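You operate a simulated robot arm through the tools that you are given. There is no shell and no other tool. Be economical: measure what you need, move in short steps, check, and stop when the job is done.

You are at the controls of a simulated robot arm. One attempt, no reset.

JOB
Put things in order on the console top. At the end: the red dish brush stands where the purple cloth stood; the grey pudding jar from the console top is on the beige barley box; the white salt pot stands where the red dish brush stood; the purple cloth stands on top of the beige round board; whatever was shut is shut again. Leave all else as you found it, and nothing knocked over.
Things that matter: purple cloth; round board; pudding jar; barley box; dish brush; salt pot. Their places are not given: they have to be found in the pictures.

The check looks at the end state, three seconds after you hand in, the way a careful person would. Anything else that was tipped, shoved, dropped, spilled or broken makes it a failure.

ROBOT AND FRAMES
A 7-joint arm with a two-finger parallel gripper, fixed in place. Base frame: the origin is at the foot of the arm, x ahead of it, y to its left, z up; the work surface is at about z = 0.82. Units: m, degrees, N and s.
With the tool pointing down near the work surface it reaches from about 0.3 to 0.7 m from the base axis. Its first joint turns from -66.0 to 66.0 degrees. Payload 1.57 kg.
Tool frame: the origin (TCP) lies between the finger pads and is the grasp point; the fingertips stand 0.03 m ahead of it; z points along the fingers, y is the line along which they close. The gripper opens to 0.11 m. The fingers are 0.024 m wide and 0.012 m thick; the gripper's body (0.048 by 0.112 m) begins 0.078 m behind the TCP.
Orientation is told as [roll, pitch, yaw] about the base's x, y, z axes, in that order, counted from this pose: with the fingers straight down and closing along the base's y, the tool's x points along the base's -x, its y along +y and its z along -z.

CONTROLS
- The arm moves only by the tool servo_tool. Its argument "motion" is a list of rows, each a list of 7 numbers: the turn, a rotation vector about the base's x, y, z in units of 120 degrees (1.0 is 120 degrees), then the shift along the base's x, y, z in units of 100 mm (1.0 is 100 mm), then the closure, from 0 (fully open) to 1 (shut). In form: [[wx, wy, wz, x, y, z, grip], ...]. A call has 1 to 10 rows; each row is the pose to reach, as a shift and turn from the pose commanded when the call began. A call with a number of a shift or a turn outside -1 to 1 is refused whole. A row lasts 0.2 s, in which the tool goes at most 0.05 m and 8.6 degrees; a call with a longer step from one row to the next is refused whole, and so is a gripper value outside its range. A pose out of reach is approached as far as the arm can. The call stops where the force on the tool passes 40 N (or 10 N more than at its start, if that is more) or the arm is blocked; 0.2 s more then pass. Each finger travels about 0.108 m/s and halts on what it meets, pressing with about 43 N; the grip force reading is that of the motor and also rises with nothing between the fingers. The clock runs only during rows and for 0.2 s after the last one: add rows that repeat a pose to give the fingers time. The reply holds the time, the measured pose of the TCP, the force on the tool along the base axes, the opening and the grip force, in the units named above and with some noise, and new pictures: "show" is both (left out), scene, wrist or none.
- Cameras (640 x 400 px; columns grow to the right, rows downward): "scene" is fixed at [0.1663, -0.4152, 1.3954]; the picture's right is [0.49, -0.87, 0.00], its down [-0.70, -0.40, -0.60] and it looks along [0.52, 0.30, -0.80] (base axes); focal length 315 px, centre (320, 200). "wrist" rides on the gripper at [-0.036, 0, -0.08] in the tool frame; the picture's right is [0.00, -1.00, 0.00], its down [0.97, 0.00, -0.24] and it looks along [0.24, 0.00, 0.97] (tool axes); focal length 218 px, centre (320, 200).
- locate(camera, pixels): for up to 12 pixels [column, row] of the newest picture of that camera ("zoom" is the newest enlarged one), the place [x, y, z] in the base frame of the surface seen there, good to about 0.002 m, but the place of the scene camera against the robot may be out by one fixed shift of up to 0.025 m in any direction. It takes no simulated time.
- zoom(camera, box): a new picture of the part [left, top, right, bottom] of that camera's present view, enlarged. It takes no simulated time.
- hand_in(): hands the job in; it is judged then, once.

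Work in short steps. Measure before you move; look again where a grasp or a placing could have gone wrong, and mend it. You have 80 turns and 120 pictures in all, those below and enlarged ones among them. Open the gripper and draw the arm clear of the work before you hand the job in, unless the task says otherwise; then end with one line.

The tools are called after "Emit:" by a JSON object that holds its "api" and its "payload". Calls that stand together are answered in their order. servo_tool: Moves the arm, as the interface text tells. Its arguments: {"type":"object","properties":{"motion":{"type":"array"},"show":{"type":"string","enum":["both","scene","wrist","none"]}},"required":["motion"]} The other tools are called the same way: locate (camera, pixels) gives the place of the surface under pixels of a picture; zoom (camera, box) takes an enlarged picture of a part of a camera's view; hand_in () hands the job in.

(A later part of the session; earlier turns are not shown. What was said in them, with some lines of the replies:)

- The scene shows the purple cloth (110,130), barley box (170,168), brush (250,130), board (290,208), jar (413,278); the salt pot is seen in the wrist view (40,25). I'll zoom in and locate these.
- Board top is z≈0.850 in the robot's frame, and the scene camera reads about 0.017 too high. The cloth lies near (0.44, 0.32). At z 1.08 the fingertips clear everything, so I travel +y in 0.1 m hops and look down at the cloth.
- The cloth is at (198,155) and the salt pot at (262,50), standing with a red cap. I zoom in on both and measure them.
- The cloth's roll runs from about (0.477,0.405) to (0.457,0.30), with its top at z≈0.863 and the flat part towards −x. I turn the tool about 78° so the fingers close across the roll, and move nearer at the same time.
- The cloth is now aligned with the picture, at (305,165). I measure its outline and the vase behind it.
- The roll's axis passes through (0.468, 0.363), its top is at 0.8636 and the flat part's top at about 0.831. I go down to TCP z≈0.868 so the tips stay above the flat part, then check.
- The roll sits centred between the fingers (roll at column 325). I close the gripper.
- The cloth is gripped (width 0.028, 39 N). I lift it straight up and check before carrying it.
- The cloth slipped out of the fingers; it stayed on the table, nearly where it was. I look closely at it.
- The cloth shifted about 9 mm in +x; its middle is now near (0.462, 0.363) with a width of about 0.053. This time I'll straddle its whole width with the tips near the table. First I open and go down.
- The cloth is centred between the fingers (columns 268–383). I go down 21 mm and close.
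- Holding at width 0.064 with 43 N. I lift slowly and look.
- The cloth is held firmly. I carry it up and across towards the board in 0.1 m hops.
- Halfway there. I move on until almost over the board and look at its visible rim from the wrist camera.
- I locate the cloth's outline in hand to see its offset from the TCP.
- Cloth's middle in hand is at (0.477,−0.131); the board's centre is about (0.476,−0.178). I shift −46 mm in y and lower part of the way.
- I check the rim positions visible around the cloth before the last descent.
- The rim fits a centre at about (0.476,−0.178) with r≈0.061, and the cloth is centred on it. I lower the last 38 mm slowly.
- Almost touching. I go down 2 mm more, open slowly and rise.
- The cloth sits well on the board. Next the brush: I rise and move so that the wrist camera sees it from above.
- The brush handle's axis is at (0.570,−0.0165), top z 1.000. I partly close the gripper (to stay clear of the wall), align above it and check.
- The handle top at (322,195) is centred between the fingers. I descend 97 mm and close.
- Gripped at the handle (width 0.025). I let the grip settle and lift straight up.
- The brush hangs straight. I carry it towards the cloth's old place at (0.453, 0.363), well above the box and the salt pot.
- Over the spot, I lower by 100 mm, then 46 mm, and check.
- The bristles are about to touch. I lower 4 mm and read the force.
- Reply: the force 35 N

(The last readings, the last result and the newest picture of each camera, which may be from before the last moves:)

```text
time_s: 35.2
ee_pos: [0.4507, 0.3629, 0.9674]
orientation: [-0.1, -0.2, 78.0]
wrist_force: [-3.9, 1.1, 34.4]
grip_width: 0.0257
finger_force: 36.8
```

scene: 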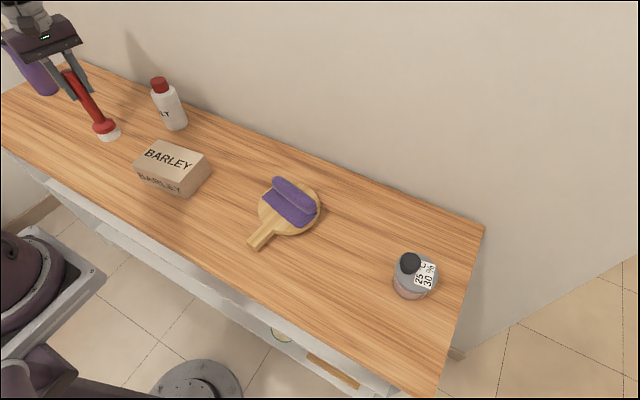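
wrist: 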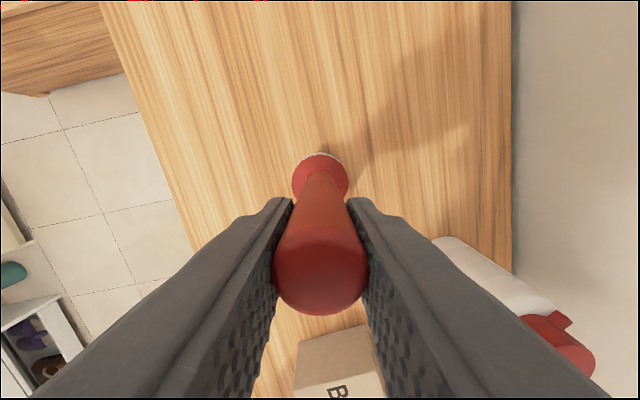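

The brush is on the table (34 N). I ease up 2 mm, open slowly and rise.

Emit:
{"api": "servo_tool", "payload": {"motion": [[0, 0, 0, 0, 0, 0.02, 1], [0, 0, 0, 0, 0, 0.02, 0.7], [0, 0, 0, 0, 0, 0.02, 0.5], [0, 0, 0, 0, 0, 0.02, 0.3], [0, 0, 0, 0, 0, 0.02, 0.3], [0, 0, 0, 0, 0, 0.2, 0.3], [0, 0, 0, 0, 0, 0.5, 0.3], [0, 0, 0, 0, 0, 0.8, 0.3], [0, 0, 0, 0, 0, 1, 0.3]], "show": "both"}}

Emit:
{"api": "zoom", "payload": {"camera": "scene", "box": [40, 20, 200, 160]}}

```text
time_s: 37.2
ee_pos: [0.4517, 0.3628, 1.0678]
orientation: [-0.1, 0.0, 78.0]
wrist_force: [0.3, 1.2, 0.3]
grip_width: 0.0769
finger_force: 0.0
```

scene: 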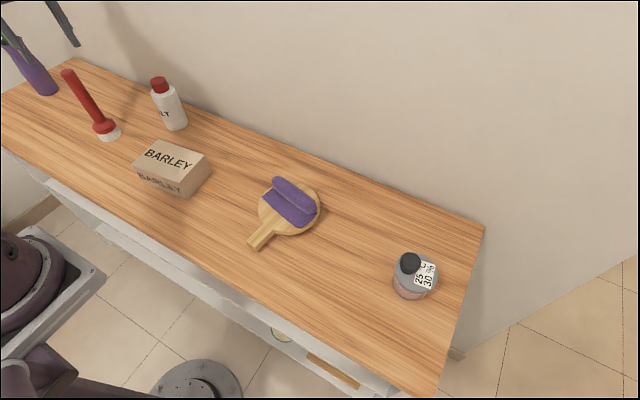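
wrist: 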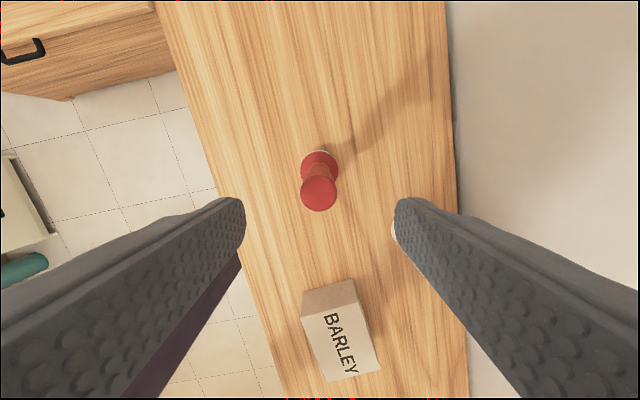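

```text
2.86 times, centred on (120, 90) of scene
```

zoom: 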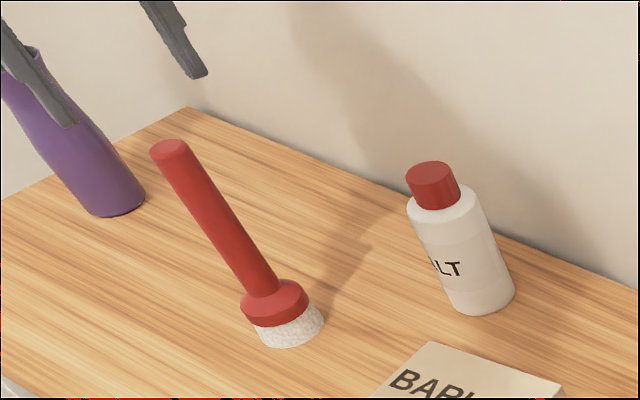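

The brush stands upright. Next I move over near the salt pot and measure it from above.

Emit:
{"api": "servo_tool", "payload": {"motion": [[0, 0, 0, 0.25, -0.2, 0.1, 0.25], [0, 0, 0, 0.55, -0.45, 0.15, 0.25], [0, 0, 0, 0.85, -0.7, 0.15, 0.25], [0, 0, 0, 1, -0.9, 0.15, 0.25], [0, 0, 0, 1, -0.9, 0.15, 0.25]], "show": "wrist"}}

```text
time_s: 38.4
ee_pos: [0.5529, 0.2727, 1.0814]
orientation: [0.0, 0.0, 78.0]
wrist_force: [0.2, 0.8, 1.1]
grip_width: 0.0825
finger_force: 0.0
```

wrist: 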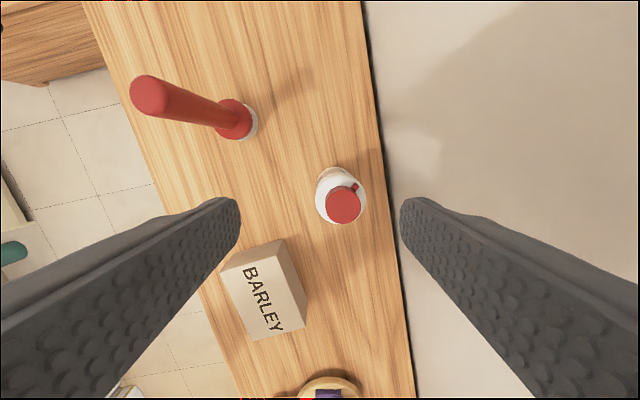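

Emit:
{"api": "locate", "payload": {"camera": "wrist", "pixels": [[342, 207], [328, 206], [357, 206], [343, 190], [341, 220], [318, 200], [364, 200], [322, 185], [345, 178], [355, 187], [328, 172], [236, 120]]}}

Emit:
{"api": "zoom", "payload": {"camera": "wrist", "box": [290, 150, 390, 240]}}

```text
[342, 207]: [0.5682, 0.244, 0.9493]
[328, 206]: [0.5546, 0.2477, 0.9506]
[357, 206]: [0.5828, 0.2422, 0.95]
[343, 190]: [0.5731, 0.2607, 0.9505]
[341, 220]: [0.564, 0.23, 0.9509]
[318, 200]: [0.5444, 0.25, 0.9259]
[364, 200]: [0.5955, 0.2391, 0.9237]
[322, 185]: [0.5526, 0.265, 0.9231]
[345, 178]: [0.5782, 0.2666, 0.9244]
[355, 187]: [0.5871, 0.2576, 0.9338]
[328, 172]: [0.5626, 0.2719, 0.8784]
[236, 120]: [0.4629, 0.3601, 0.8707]
```

```text
4.44 times, centred on (340, 195) of wrist
```

zoom: 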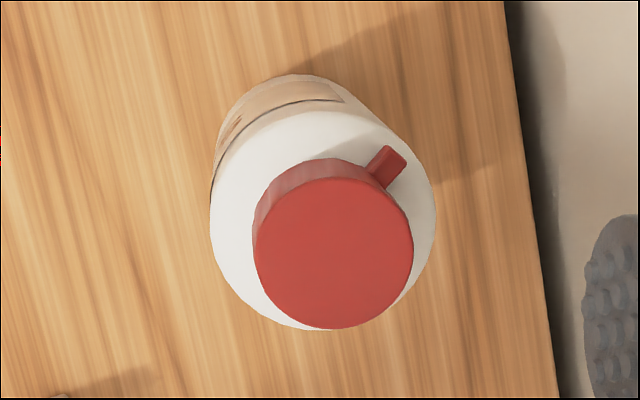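

The salt pot's axis is at (0.569, 0.2445), its body about 0.052 wide with the shoulder at 0.925 and the cap top at 0.95. I align and go down in two steps.

Emit:
{"api": "servo_tool", "payload": {"motion": [[0, 0, 0, 0.165, -0.285, 0, 0.25], [0, 0, 0, 0.165, -0.285, -0.3, 0.25], [0, 0, 0, 0.165, -0.285, -0.7, 0.25], [0, 0, 0, 0.165, -0.285, -0.9, 0.25], [0, 0, 0, 0.165, -0.285, -0.9, 0.25]], "show": "both"}}

```text
time_s: 39.6
ee_pos: [0.5697, 0.2445, 0.9888]
orientation: [0.0, 0.0, 78.0]
wrist_force: [0.1, 0.2, 0.3]
grip_width: 0.0825
finger_force: 0.1
```

scene: 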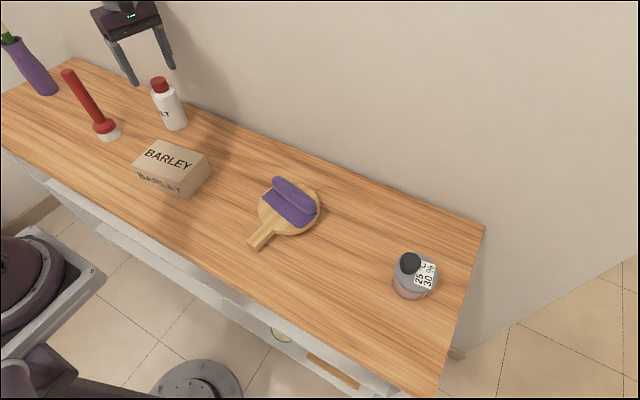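
wrist: 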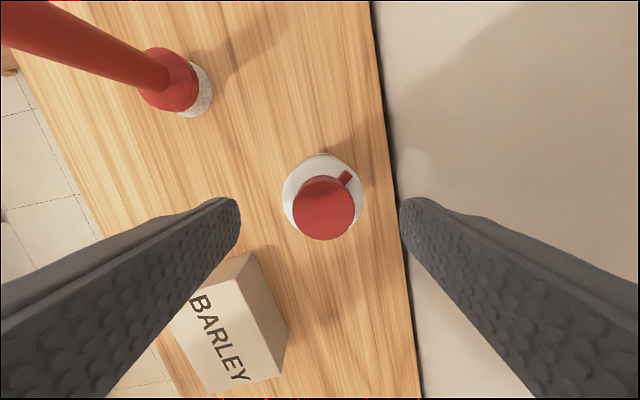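

Well centred (cap at (323,205)). I descend to TCP z≈0.893 and close.

Emit:
{"api": "servo_tool", "payload": {"motion": [[0, 0, 0, 0, 0, -0.3, 0.25], [0, 0, 0, 0, 0, -0.6, 0.25], [0, 0, 0, 0, 0, -0.9, 0.25], [0, 0, 0, 0, 0, -0.96, 0.25], [0, 0, 0, 0, 0, -0.96, 0.6], [0, 0, 0, 0, 0, -0.96, 1], [0, 0, 0, 0, 0, -0.96, 1], [0, 0, 0, 0, 0, -0.96, 1]], "show": "wrist"}}

```text
time_s: 41.4
ee_pos: [0.568, 0.2448, 0.8924]
orientation: [0.0, 0.0, 78.0]
wrist_force: [-0.3, 0.0, -0.5]
grip_width: 0.057
finger_force: 43.1
```

wrist: 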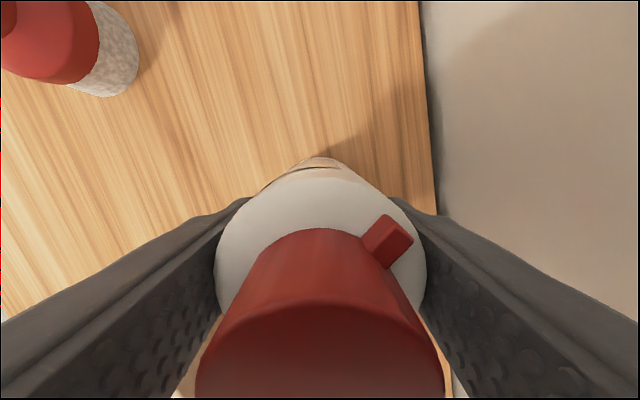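

Gripped (width 0.057, 43 N). I lift it slowly and check.

Emit:
{"api": "servo_tool", "payload": {"motion": [[0, 0, 0, 0, 0, 0.05, 1], [0, 0, 0, 0, 0, 0.2, 1], [0, 0, 0, 0, 0, 0.4, 1], [0, 0, 0, 0, 0, 0.6, 1], [0, 0, 0, 0, 0, 0.8, 1], [0, 0, 0, 0, 0, 1, 1]], "show": "both"}}

```text
time_s: 42.8
ee_pos: [0.5686, 0.243, 0.9938]
orientation: [0.0, 0.0, 78.0]
wrist_force: [0.9, 0.3, -1.4]
grip_width: 0.0567
finger_force: 43.0
```

scene: 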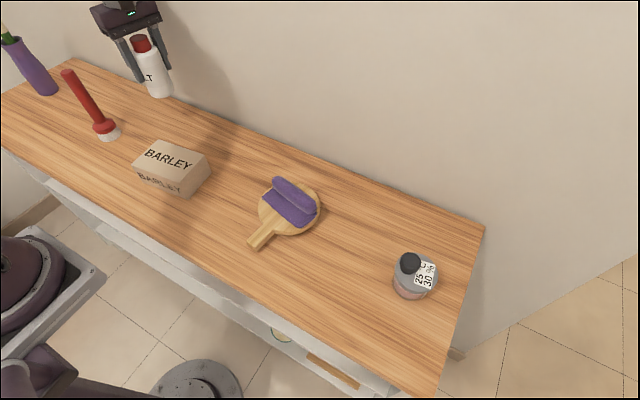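
wrist: 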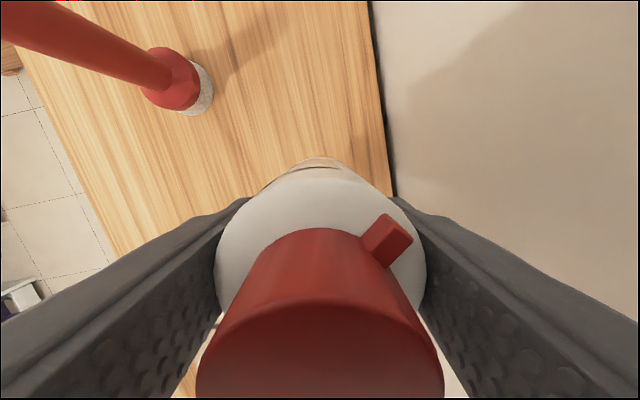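

Held well. I carry it −0.261 m along y to the brush's old place (0.570, −0.0165).

Emit:
{"api": "servo_tool", "payload": {"motion": [[0, 0, 0, 0, -0.33, 0, 1], [0, 0, 0, 0, -0.67, 0, 1], [0, 0, 0, 0, -1, 0, 1]], "show": "none"}}

Emit:
{"api": "servo_tool", "payload": {"motion": [[0, 0, 0, 0, -0.33, 0, 1], [0, 0, 0, 0, -0.67, 0, 1], [0, 0, 0, 0, -1, 0, 1]], "show": "none"}}

Emit:
{"api": "servo_tool", "payload": {"motion": [[0, 0, 0, 0.01, -0.3, 0, 1], [0, 0, 0, 0.01, -0.61, 0, 1], [0, 0, 0, 0.01, -0.61, -0.3, 1], [0, 0, 0, 0.01, -0.61, -0.6, 1], [0, 0, 0, 0.01, -0.61, -0.9, 1], [0, 0, 0, 0.01, -0.61, -0.95, 1], [0, 0, 0, 0.01, -0.61, -0.95, 1]], "show": "both"}}

```text
time_s: 43.6
ee_pos: [0.5662, 0.1417, 0.9944]
orientation: [0.1, 0.0, 78.0]
wrist_force: [0.1, 0.2, -2.1]
grip_width: 0.0567
finger_force: 42.7
```

```text
time_s: 44.4
ee_pos: [0.5676, 0.0422, 0.995]
orientation: [0.0, 0.0, 77.9]
wrist_force: [0.3, 0.0, -1.1]
grip_width: 0.0568
finger_force: 43.8
```

```text
time_s: 46.0
ee_pos: [0.567, -0.0176, 0.8988]
orientation: [0.0, 0.1, 77.9]
wrist_force: [0.1, -0.6, -0.7]
grip_width: 0.0568
finger_force: 42.7
```

scene: 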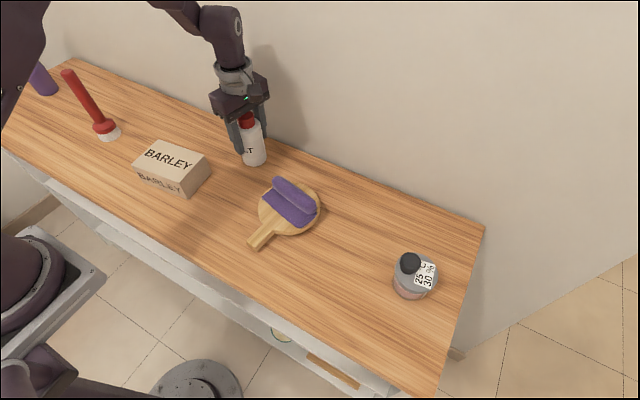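
wrist: 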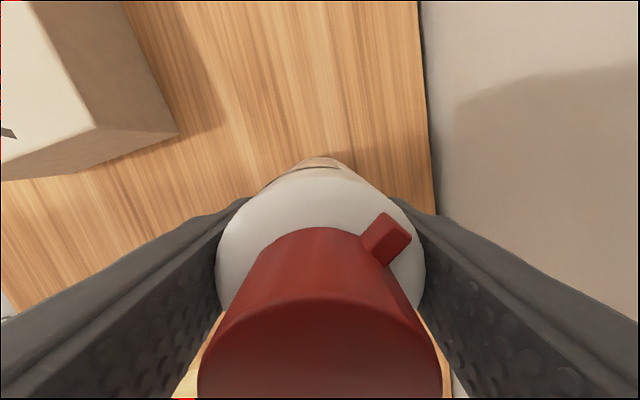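

About 5 mm above the table. I lower in small steps with a 2 mm correction in x.

Emit:
{"api": "servo_tool", "payload": {"motion": [[0, 0, 0, 0.02, 0, -0.02, 1], [0, 0, 0, 0.02, 0, -0.04, 1], [0, 0, 0, 0.02, 0, -0.05, 1], [0, 0, 0, 0.02, 0, -0.05, 1]], "show": "none"}}

```text
time_s: 47.0
ee_pos: [0.5705, -0.0154, 0.8935]
orientation: [0.0, 0.0, 78.0]
wrist_force: [-0.7, 1.0, -0.4]
grip_width: 0.0566
finger_force: 42.4
```

About 1 mm remains: I lower it, open and rise.

Emit:
{"api": "servo_tool", "payload": {"motion": [[0, 0, 0, 0, 0, -0.012, 1], [0, 0, 0, 0, 0, -0.012, 1], [0, 0, 0, 0, 0, -0.012, 0.45], [0, 0, 0, 0, 0, -0.012, 0.3], [0, 0, 0, 0, 0, -0.012, 0.25], [0, 0, 0, 0, 0, 0.2, 0.25], [0, 0, 0, 0, 0, 0.5, 0.25], [0, 0, 0, 0, 0, 0.8, 0.25], [0, 0, 0, 0, 0, 1, 0.25]], "show": "both"}}

```text
time_s: 49.0
ee_pos: [0.5697, -0.0173, 0.9936]
orientation: [-0.1, 0.0, 77.9]
wrist_force: [0.3, 0.3, 1.0]
grip_width: 0.0826
finger_force: 0.1
```

scene: 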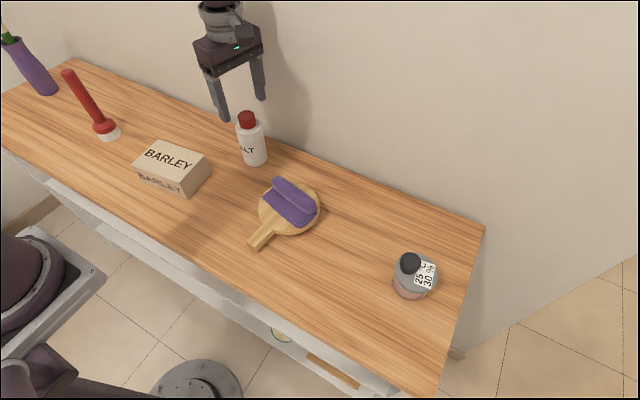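
wrist: 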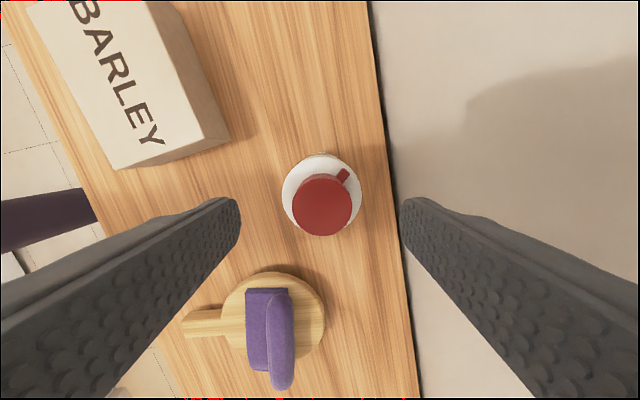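

Salt is in place. Now the jar: I rise, turn the tool back to yaw 0 while travelling, and open fully.

Emit:
{"api": "servo_tool", "payload": {"motion": [[0, 0, 0, 0, 0, 0.4, 0.2], [0, 0, -0.07, -0.05, -0.1, 0.8, 0], [0, 0, -0.14, -0.1, -0.25, 0.9, 0], [0, 0, -0.21, -0.15, -0.35, 0.9, 0], [0, 0, -0.28, -0.2, -0.45, 0.9, 0], [0, 0, -0.35, -0.25, -0.55, 0.9, 0], [0, 0, -0.42, -0.3, -0.65, 0.9, 0], [0, 0, -0.49, -0.35, -0.8, 0.9, 0], [0, 0, -0.56, -0.4, -0.9, 0.9, 0], [0, 0, -0.63, -0.45, -1, 0.9, 0]], "show": "none"}}

Emit:
{"api": "servo_tool", "payload": {"motion": [[0, 0, -0.02, -0.15, -0.33, 0, 0], [0, 0, -0.02, -0.3, -0.67, 0, 0], [0, 0, -0.02, -0.45, -1, 0, 0]], "show": "none"}}

Emit:
{"api": "servo_tool", "payload": {"motion": [[0, 0, 0, -0.15, -0.33, 0, 0], [0, 0, 0, -0.3, -0.67, 0, 0], [0, 0, 0, -0.4, -1, 0, 0]], "show": "none"}}

Emit:
{"api": "servo_tool", "payload": {"motion": [[0, 0, 0, 0, -0.33, 0, 0], [0, 0, 0, 0, -0.65, 0, 0], [0, 0, 0, 0, -0.65, 0, 0]], "show": "both"}}

```text
time_s: 51.2
ee_pos: [0.526, -0.1165, 1.084]
orientation: [0.0, -0.1, 2.3]
wrist_force: [0.6, 0.6, 0.2]
grip_width: 0.11
finger_force: 0.1
```

```text
time_s: 52.0
ee_pos: [0.4794, -0.219, 1.0838]
orientation: [0.0, 0.1, 0.0]
wrist_force: [0.0, 0.3, 0.2]
grip_width: 0.1101
finger_force: 0.0
```

```text
time_s: 52.8
ee_pos: [0.4412, -0.3172, 1.0865]
orientation: [0.0, 0.0, 0.0]
wrist_force: [-0.3, -0.1, -0.3]
grip_width: 0.11
finger_force: 0.1
```

```text
time_s: 53.6
ee_pos: [0.4382, -0.3812, 1.0858]
orientation: [-0.1, -0.1, -0.1]
wrist_force: [-0.1, 0.7, -0.3]
grip_width: 0.1098
finger_force: 0.1
```

scene: 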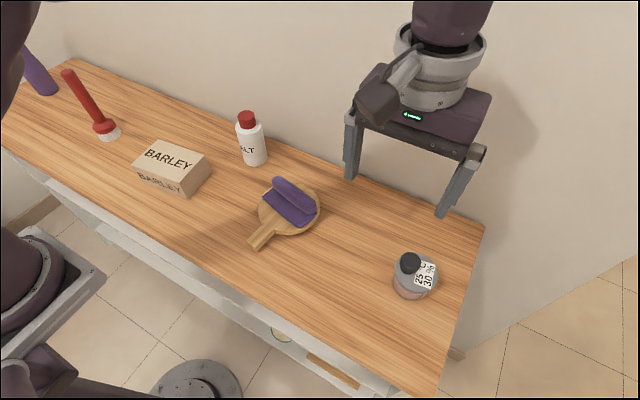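
wrist: 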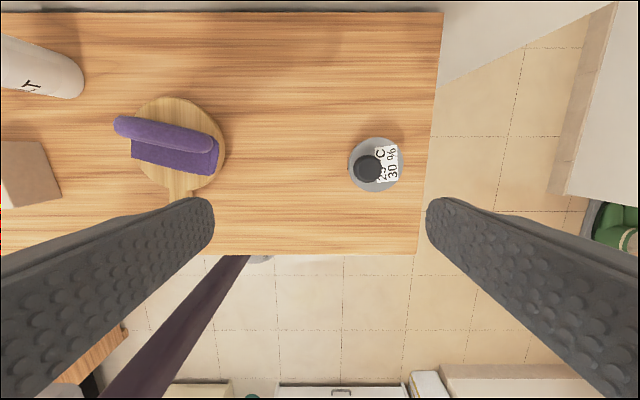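

The jar is at (376,165). I zoom in and measure it.

Emit:
{"api": "zoom", "payload": {"camera": "wrist", "box": [330, 120, 430, 210]}}

Emit:
{"api": "locate", "payload": {"camera": "wrist", "pixels": [[368, 169], [376, 140], [376, 190], [350, 165], [401, 165], [390, 165], [355, 182], [346, 150], [435, 100], [395, 182]]}}

Emit:
{"api": "zoom", "payload": {"camera": "scene", "box": [370, 230, 460, 310]}}

```text
4.44 times, centred on (380, 165) of wrist
```

zoom: 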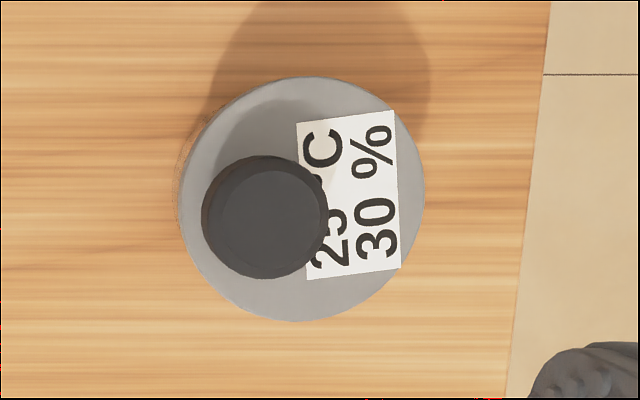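

```text
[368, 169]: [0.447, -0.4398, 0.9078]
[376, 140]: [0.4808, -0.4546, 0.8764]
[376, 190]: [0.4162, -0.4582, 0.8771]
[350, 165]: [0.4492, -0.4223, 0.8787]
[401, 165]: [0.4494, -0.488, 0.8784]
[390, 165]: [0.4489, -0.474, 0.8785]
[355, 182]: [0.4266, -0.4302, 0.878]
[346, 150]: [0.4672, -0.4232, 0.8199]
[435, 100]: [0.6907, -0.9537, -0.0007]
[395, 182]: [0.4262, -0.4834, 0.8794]
```

```text
5.00 times, centred on (415, 270) of scene
```

zoom: 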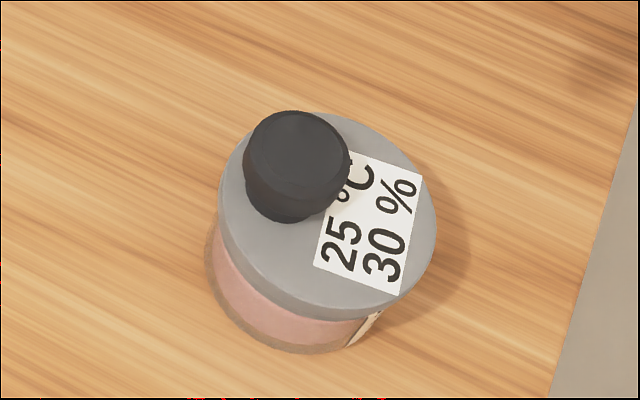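

The jar's centre is (0.449,−0.455), its lid 0.068 wide at z 0.878, the knob top at 0.908. I align and descend with the gripper fully open.

Emit:
{"api": "servo_tool", "payload": {"motion": [[0, 0, 0, 0.05, -0.37, 0, 0], [0, 0, 0, 0.1, -0.74, 0, 0], [0, 0, 0, 0.1, -0.74, -0.4, 0], [0, 0, 0, 0.1, -0.74, -0.8, 0], [0, 0, 0, 0.1, -0.74, -1, 0], [0, 0, 0, 0.1, -0.74, -1, 0]], "show": "wrist"}}

Emit:
{"api": "locate", "payload": {"camera": "wrist", "pixels": [[320, 150], [320, 235], [280, 190], [360, 190], [312, 200]]}}

```text
time_s: 55.0
ee_pos: [0.4503, -0.4578, 0.983]
orientation: [0.1, 0.0, -0.1]
wrist_force: [0.5, 0.0, -0.2]
grip_width: 0.1102
finger_force: 0.0
out of reach, approached as far as the arm can: row 2, 3
```

wrist: 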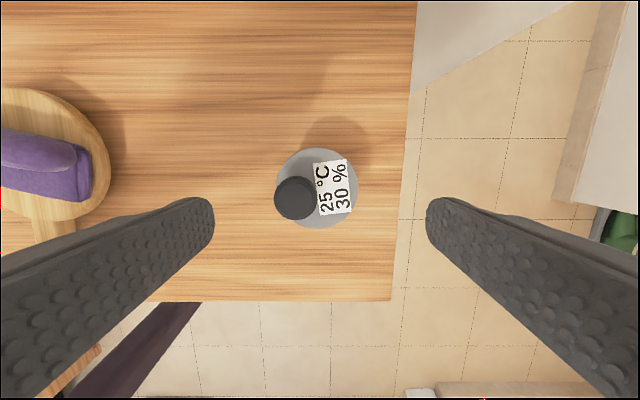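

```text
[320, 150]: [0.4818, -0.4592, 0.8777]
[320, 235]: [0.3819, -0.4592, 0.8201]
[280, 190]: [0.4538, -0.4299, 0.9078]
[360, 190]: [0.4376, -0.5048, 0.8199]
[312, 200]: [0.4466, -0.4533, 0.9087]
```

The jar is centred (columns 277–359). I descend 124 mm in two steps.

Emit:
{"api": "servo_tool", "payload": {"motion": [[0, 0, 0, 0, 0.01, -0.35, 0], [0, 0, 0, 0, 0.01, -0.7, 0], [0, 0, 0, 0, 0.01, -0.95, 0], [0, 0, 0, 0, 0.01, -0.95, 0]], "show": "none"}}

Emit:
{"api": "servo_tool", "payload": {"motion": [[0, 0, 0, 0, 0, -0.15, 0], [0, 0, 0, 0, 0, -0.29, 0], [0, 0, 0, 0, 0, -0.29, 0]], "show": "both"}}

```text
time_s: 56.0
ee_pos: [0.4481, -0.4556, 0.8878]
orientation: [0.0, 0.0, 0.0]
wrist_force: [-0.6, 0.5, 0.9]
grip_width: 0.11
finger_force: 0.0
```

```text
time_s: 56.8
ee_pos: [0.4485, -0.4548, 0.8609]
orientation: [0.0, 0.0, -0.2]
wrist_force: [0.3, 0.3, -0.2]
grip_width: 0.11
finger_force: 0.0
```

scene: 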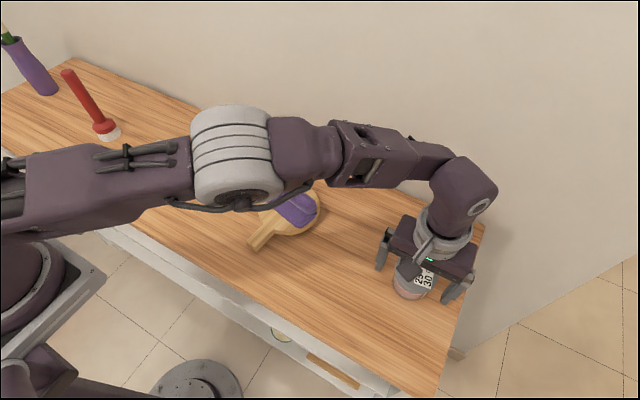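
wrist: 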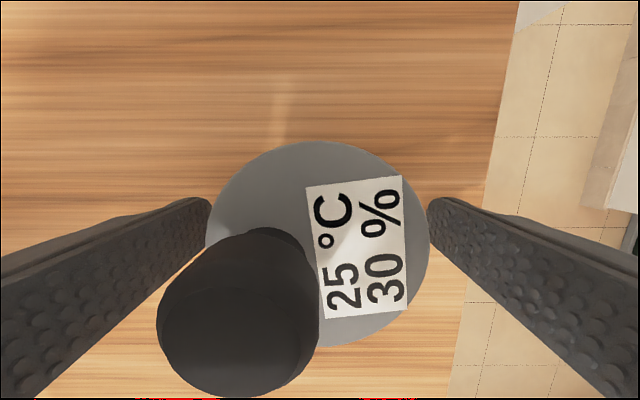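

All centred. I go 3 mm lower and close on the jar's body.

Emit:
{"api": "servo_tool", "payload": {"motion": [[0, 0, 0, 0, 0, -0.03, 0], [0, 0, 0, 0, 0, -0.03, 0.25], [0, 0, 0, 0, 0, -0.03, 0.6], [0, 0, 0, 0, 0, -0.03, 1], [0, 0, 0, 0, 0, -0.03, 1], [0, 0, 0, 0, 0, -0.03, 1]], "show": "wrist"}}

```text
time_s: 58.2
ee_pos: [0.4505, -0.4554, 0.8571]
orientation: [0.0, 0.0, 0.0]
wrist_force: [0.6, -0.2, -1.2]
grip_width: 0.0709
finger_force: 43.1
```

wrist: 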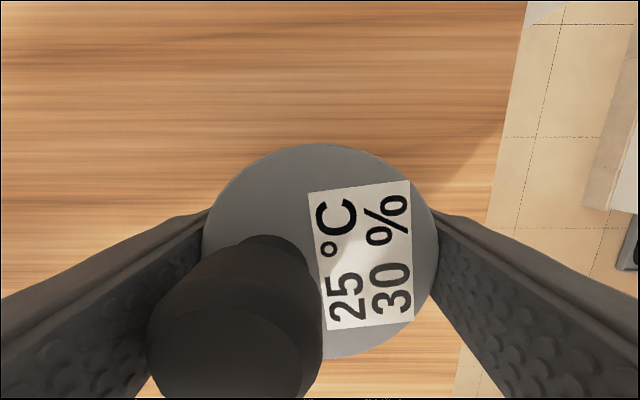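

Gripped (width 0.071, 43 N). I lift 30 mm slowly and check that the body comes along.

Emit:
{"api": "servo_tool", "payload": {"motion": [[0, 0, 0, 0, 0, 0.04, 1], [0, 0, 0, 0, 0, 0.1, 1], [0, 0, 0, 0, 0, 0.2, 1], [0, 0, 0, 0, 0, 0.3, 1], [0, 0, 0, 0, 0, 0.3, 1]], "show": "both"}}

Emit:
{"api": "zoom", "payload": {"camera": "scene", "box": [360, 210, 490, 320]}}

```text
time_s: 59.4
ee_pos: [0.4496, -0.4534, 0.8876]
orientation: [0.0, 0.0, 0.1]
wrist_force: [0.5, -0.6, -2.2]
grip_width: 0.0709
finger_force: 43.2
```

scene: 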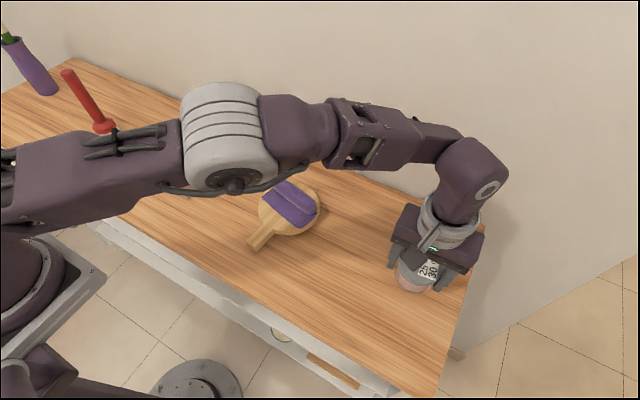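
wrist: 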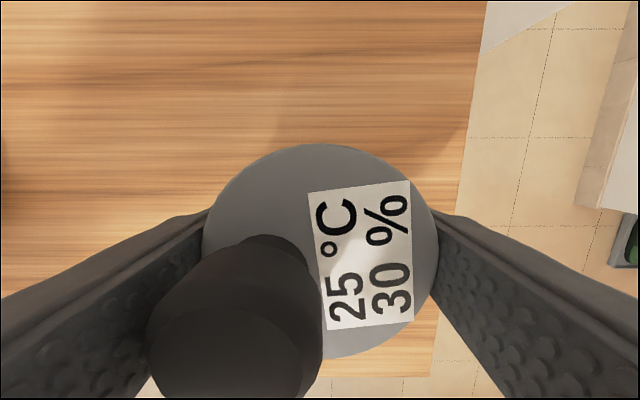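

```text
3.64 times, centred on (425, 265) of scene
```

zoom: 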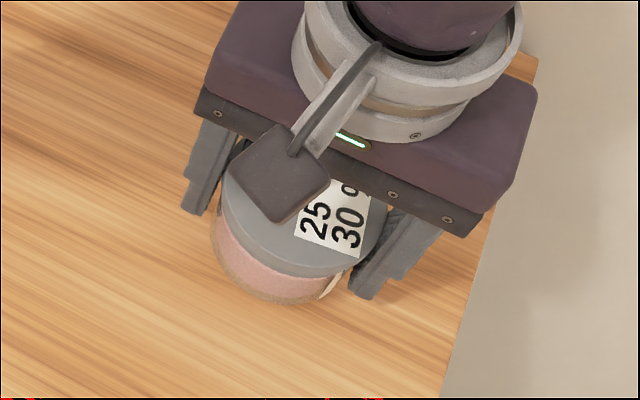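

Body and lid are lifted together. I carry the jar towards the barley box's centre (about 0.430, 0.106), keeping its bottom above 0.95.

Emit:
{"api": "servo_tool", "payload": {"motion": [[0, 0, 0, 0, 0, 0.3, 1], [0, 0, 0, 0, 0, 0.6, 1], [0, 0, 0, 0, 0.1, 0.9, 1], [0, 0, 0, -0.03, 0.35, 1, 1], [0, 0, 0, -0.03, 0.65, 1, 1], [0, 0, 0, -0.03, 1, 1, 1]], "show": "none"}}

Emit:
{"api": "servo_tool", "payload": {"motion": [[0, 0, 0, 0, 0.3, 0.1, 1], [0, 0, 0, -0.02, 0.65, 0.3, 1], [0, 0, 0, -0.03, 1, 0.3, 1]], "show": "none"}}

Emit:
{"api": "servo_tool", "payload": {"motion": [[0, 0, 0, 0, 0.3, 0, 1], [0, 0, 0, -0.02, 0.65, 0, 1], [0, 0, 0, -0.03, 1, 0, 1]], "show": "none"}}

Emit:
{"api": "servo_tool", "payload": {"motion": [[0, 0, 0, 0, 0.3, 0, 1], [0, 0, 0, -0.02, 0.65, 0, 1], [0, 0, 0, -0.03, 1, 0, 1]], "show": "none"}}

Emit:
{"api": "servo_tool", "payload": {"motion": [[0, 0, 0, 0, 0.3, 0, 1], [0, 0, 0, -0.02, 0.65, 0, 1], [0, 0, 0, -0.04, 1, 0, 1]], "show": "both"}}

```text
time_s: 60.8
ee_pos: [0.4466, -0.3512, 0.988]
orientation: [0.1, -0.1, -0.1]
wrist_force: [-0.9, -0.1, -2.6]
grip_width: 0.0709
finger_force: 43.0
```

```text
time_s: 61.6
ee_pos: [0.443, -0.2505, 1.0211]
orientation: [0.0, 0.0, -0.1]
wrist_force: [-0.8, -0.3, -2.6]
grip_width: 0.0705
finger_force: 43.3
```

```text
time_s: 62.4
ee_pos: [0.4415, -0.1534, 1.0193]
orientation: [-0.1, 0.0, -0.1]
wrist_force: [-0.2, 0.1, -2.3]
grip_width: 0.0706
finger_force: 42.6
```

```text
time_s: 63.2
ee_pos: [0.4395, -0.0557, 1.0183]
orientation: [0.0, 0.0, -0.2]
wrist_force: [0.0, -0.4, -2.3]
grip_width: 0.0705
finger_force: 42.6
```

```text
time_s: 64.0
ee_pos: [0.4352, 0.0424, 1.018]
orientation: [-0.1, 0.0, -0.1]
wrist_force: [-0.2, -0.8, -2.2]
grip_width: 0.0707
finger_force: 42.9
```

scene: 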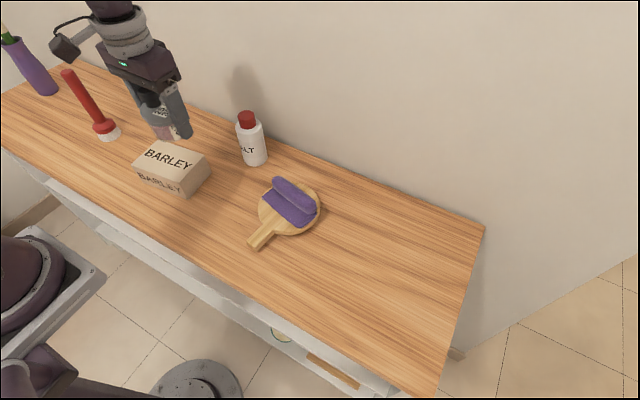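
wrist: 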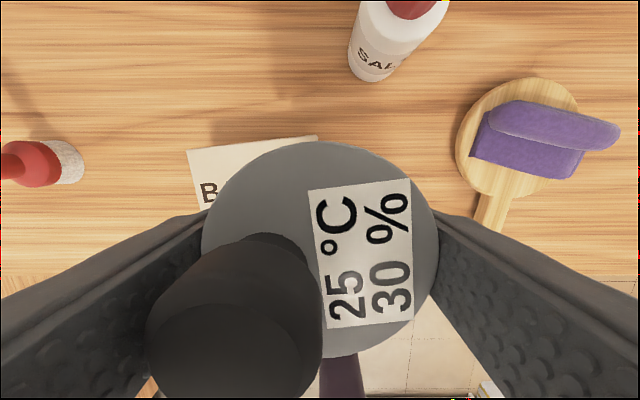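

I check the box's visible corners at (189,153) and (315,138).

Emit:
{"api": "locate", "payload": {"camera": "wrist", "pixels": [[190, 153], [314, 139], [200, 205], [250, 148], [320, 144], [405, 240], [320, 345]]}}

Emit:
{"api": "locate", "payload": {"camera": "scene", "pixels": [[160, 143], [208, 155], [182, 183], [134, 164]]}}

```text
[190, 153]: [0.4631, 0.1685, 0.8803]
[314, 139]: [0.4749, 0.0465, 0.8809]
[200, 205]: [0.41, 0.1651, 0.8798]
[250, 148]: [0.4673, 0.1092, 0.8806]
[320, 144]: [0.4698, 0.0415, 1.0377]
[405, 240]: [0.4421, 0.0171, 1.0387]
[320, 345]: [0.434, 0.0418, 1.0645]
```

```text
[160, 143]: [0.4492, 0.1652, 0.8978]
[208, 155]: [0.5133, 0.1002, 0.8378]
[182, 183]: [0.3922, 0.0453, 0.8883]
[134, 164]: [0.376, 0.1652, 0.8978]
```

Box centre is (0.429, 0.104), top z 0.880. I move the jar over it and lower to about 8 mm above.

Emit:
{"api": "servo_tool", "payload": {"motion": [[0, 0, 0, -0.03, 0.3, 0, 1], [0, 0, 0, -0.07, 0.61, 0, 1], [0, 0, 0, -0.07, 0.61, -0.3, 1], [0, 0, 0, -0.07, 0.61, -0.6, 1], [0, 0, 0, -0.07, 0.61, -0.85, 1], [0, 0, 0, -0.07, 0.61, -0.93, 1], [0, 0, 0, -0.07, 0.61, -0.93, 1]], "show": "both"}}

Emit:
{"api": "zoom", "payload": {"camera": "scene", "box": [90, 80, 250, 220]}}

```text
time_s: 65.6
ee_pos: [0.4273, 0.1064, 0.9251]
orientation: [-0.1, 0.0, 0.1]
wrist_force: [-0.8, 0.2, -2.5]
grip_width: 0.0708
finger_force: 43.2
```

scene: 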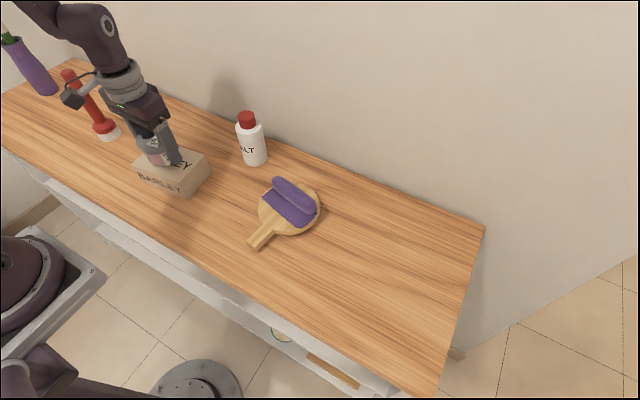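
wrist: 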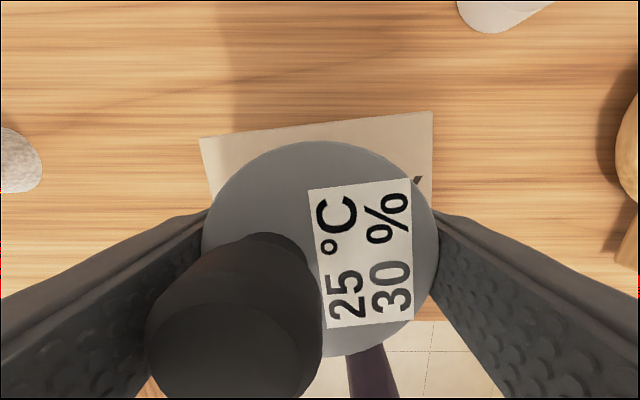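

```text
2.86 times, centred on (170, 150) of scene
```

zoom: 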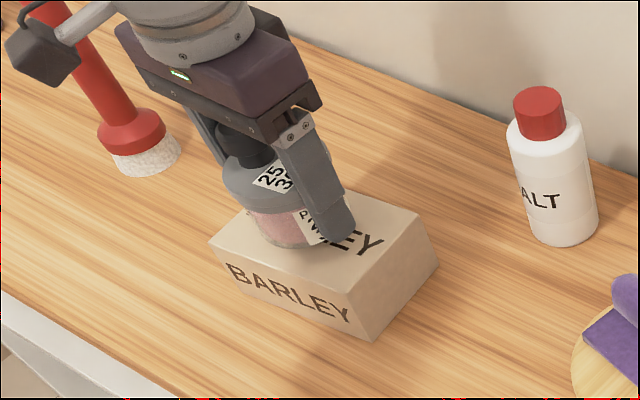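

The jar is centred over the box. I lower 7 mm in small steps.

Emit:
{"api": "servo_tool", "payload": {"motion": [[0, 0, 0, 0.02, -0.02, -0.03, 1], [0, 0, 0, 0.02, -0.02, -0.05, 1], [0, 0, 0, 0.02, -0.02, -0.07, 1], [0, 0, 0, 0.02, -0.02, -0.07, 1]], "show": "none"}}

```text
time_s: 66.6
ee_pos: [0.4295, 0.1051, 0.9173]
orientation: [0.1, 0.0, -0.1]
wrist_force: [-0.6, -0.1, -3.3]
grip_width: 0.0706
finger_force: 43.0
```

Weight is still on the gripper, so there's about 1 mm to go. I lower 1.5 mm more and read the force.

Emit:
{"api": "servo_tool", "payload": {"motion": [[0, 0, 0, 0, 0, -0.008, 1], [0, 0, 0, 0, 0, -0.015, 1], [0, 0, 0, 0, 0, -0.015, 1]], "show": "none"}}

```text
time_s: 67.4
ee_pos: [0.43, 0.1046, 0.9166]
orientation: [0.0, -0.1, 0.1]
wrist_force: [-2.8, 2.9, 39.7]
grip_width: 0.0707
finger_force: 42.6
```

Contact (40 N). I ease up 1.3 mm, open slowly and rise straight.

Emit:
{"api": "servo_tool", "payload": {"motion": [[0, 0, 0, 0, 0, 0.013, 1], [0, 0, 0, 0, 0, 0.013, 0.3], [0, 0, 0, 0, 0, 0.013, 0.15], [0, 0, 0, 0, 0, 0.013, 0], [0, 0, 0, 0, 0, 0.013, 0], [0, 0, 0, 0, 0, 0.2, 0], [0, 0, 0, 0, 0, 0.5, 0], [0, 0, 0, 0, 0, 0.8, 0], [0, 0, 0, 0, 0, 1, 0]], "show": "both"}}

Emit:
{"api": "zoom", "payload": {"camera": "scene", "box": [90, 80, 250, 220]}}

```text
time_s: 69.4
ee_pos: [0.4298, 0.1031, 1.0169]
orientation: [-0.1, 0.0, -0.1]
wrist_force: [0.3, 0.2, -0.2]
grip_width: 0.1099
finger_force: 0.1
```

scene: 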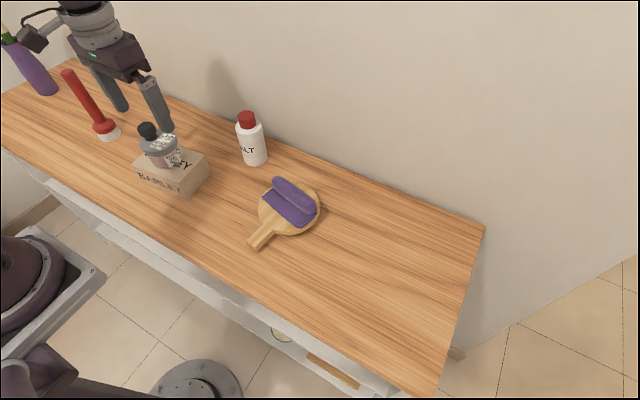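
wrist: 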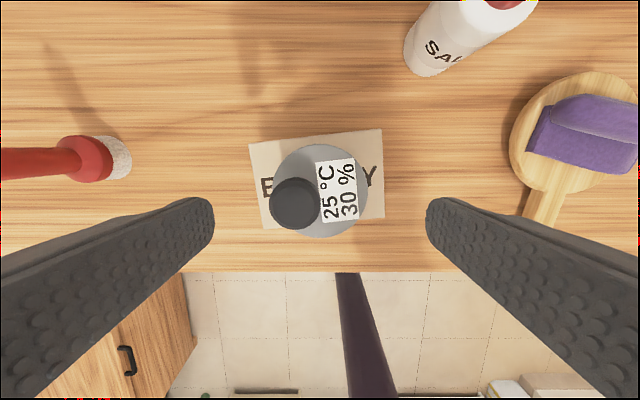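

```text
2.86 times, centred on (170, 150) of scene
```

zoom: 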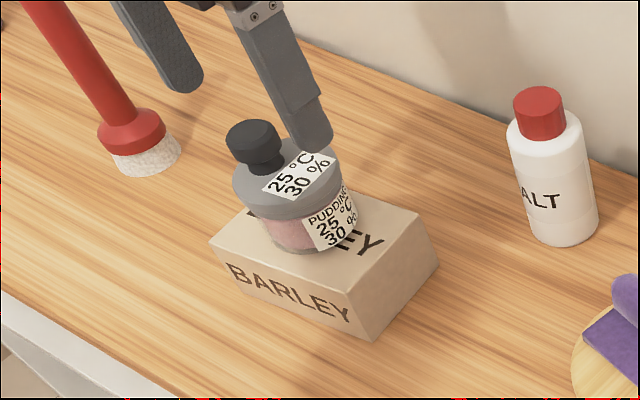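

The jar stands on the box with its lid shut. I draw the arm up and back, then check everything.

Emit:
{"api": "servo_tool", "payload": {"motion": [[0, 0, 0, 0, 0, 0.4, 0], [0, 0, 0, 0, 0, 0.8, 0], [0, 0, 0, -0.2, -0.2, 1, 0], [0, 0, 0, -0.4, -0.5, 1, 0], [0, 0, 0, -0.6, -0.8, 1, 0], [0, 0, 0, -0.6, -0.8, 1, 0]], "show": "both"}}

Emit:
{"api": "locate", "payload": {"camera": "scene", "pixels": [[105, 127], [110, 136], [255, 160], [246, 115]]}}

```text
time_s: 70.8
ee_pos: [0.3691, 0.0256, 1.1142]
orientation: [0.0, 0.1, -0.1]
wrist_force: [-0.4, 0.1, -0.6]
grip_width: 0.1102
finger_force: 0.0
```

scene: 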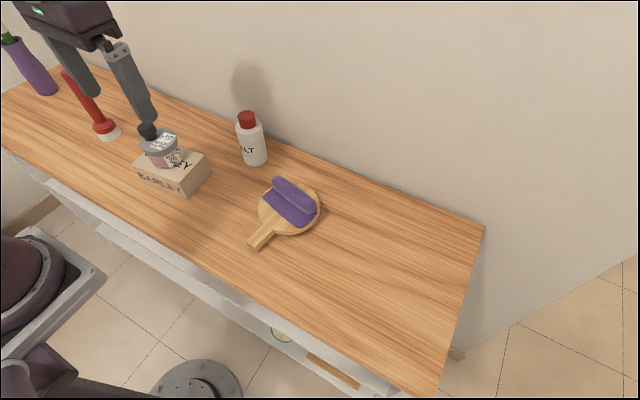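
wrist: 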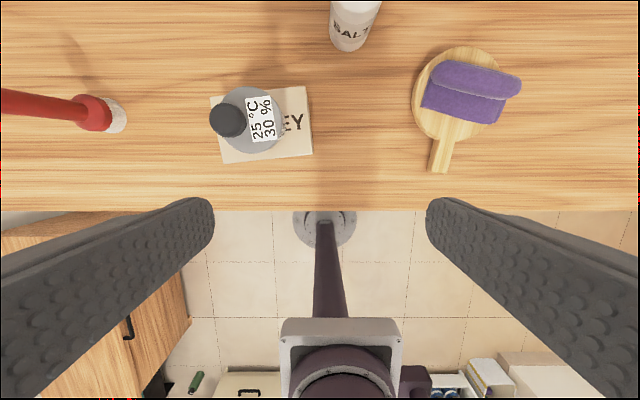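

```text
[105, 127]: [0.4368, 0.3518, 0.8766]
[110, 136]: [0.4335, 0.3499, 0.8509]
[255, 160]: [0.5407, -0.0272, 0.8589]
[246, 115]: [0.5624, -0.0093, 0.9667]
```

Everything is in its place and standing, nothing was opened, and the arm is clear. I hand in.

Emit:
{"api": "hand_in", "payload": {}}

```text
The job is handed in.
```

The job is handed in. The purple cloth is on the round board, the red brush stands where the cloth was, the salt pot stands where the brush was, and the lidded pudding jar is on the barley box. Nothing was opened or knocked over.
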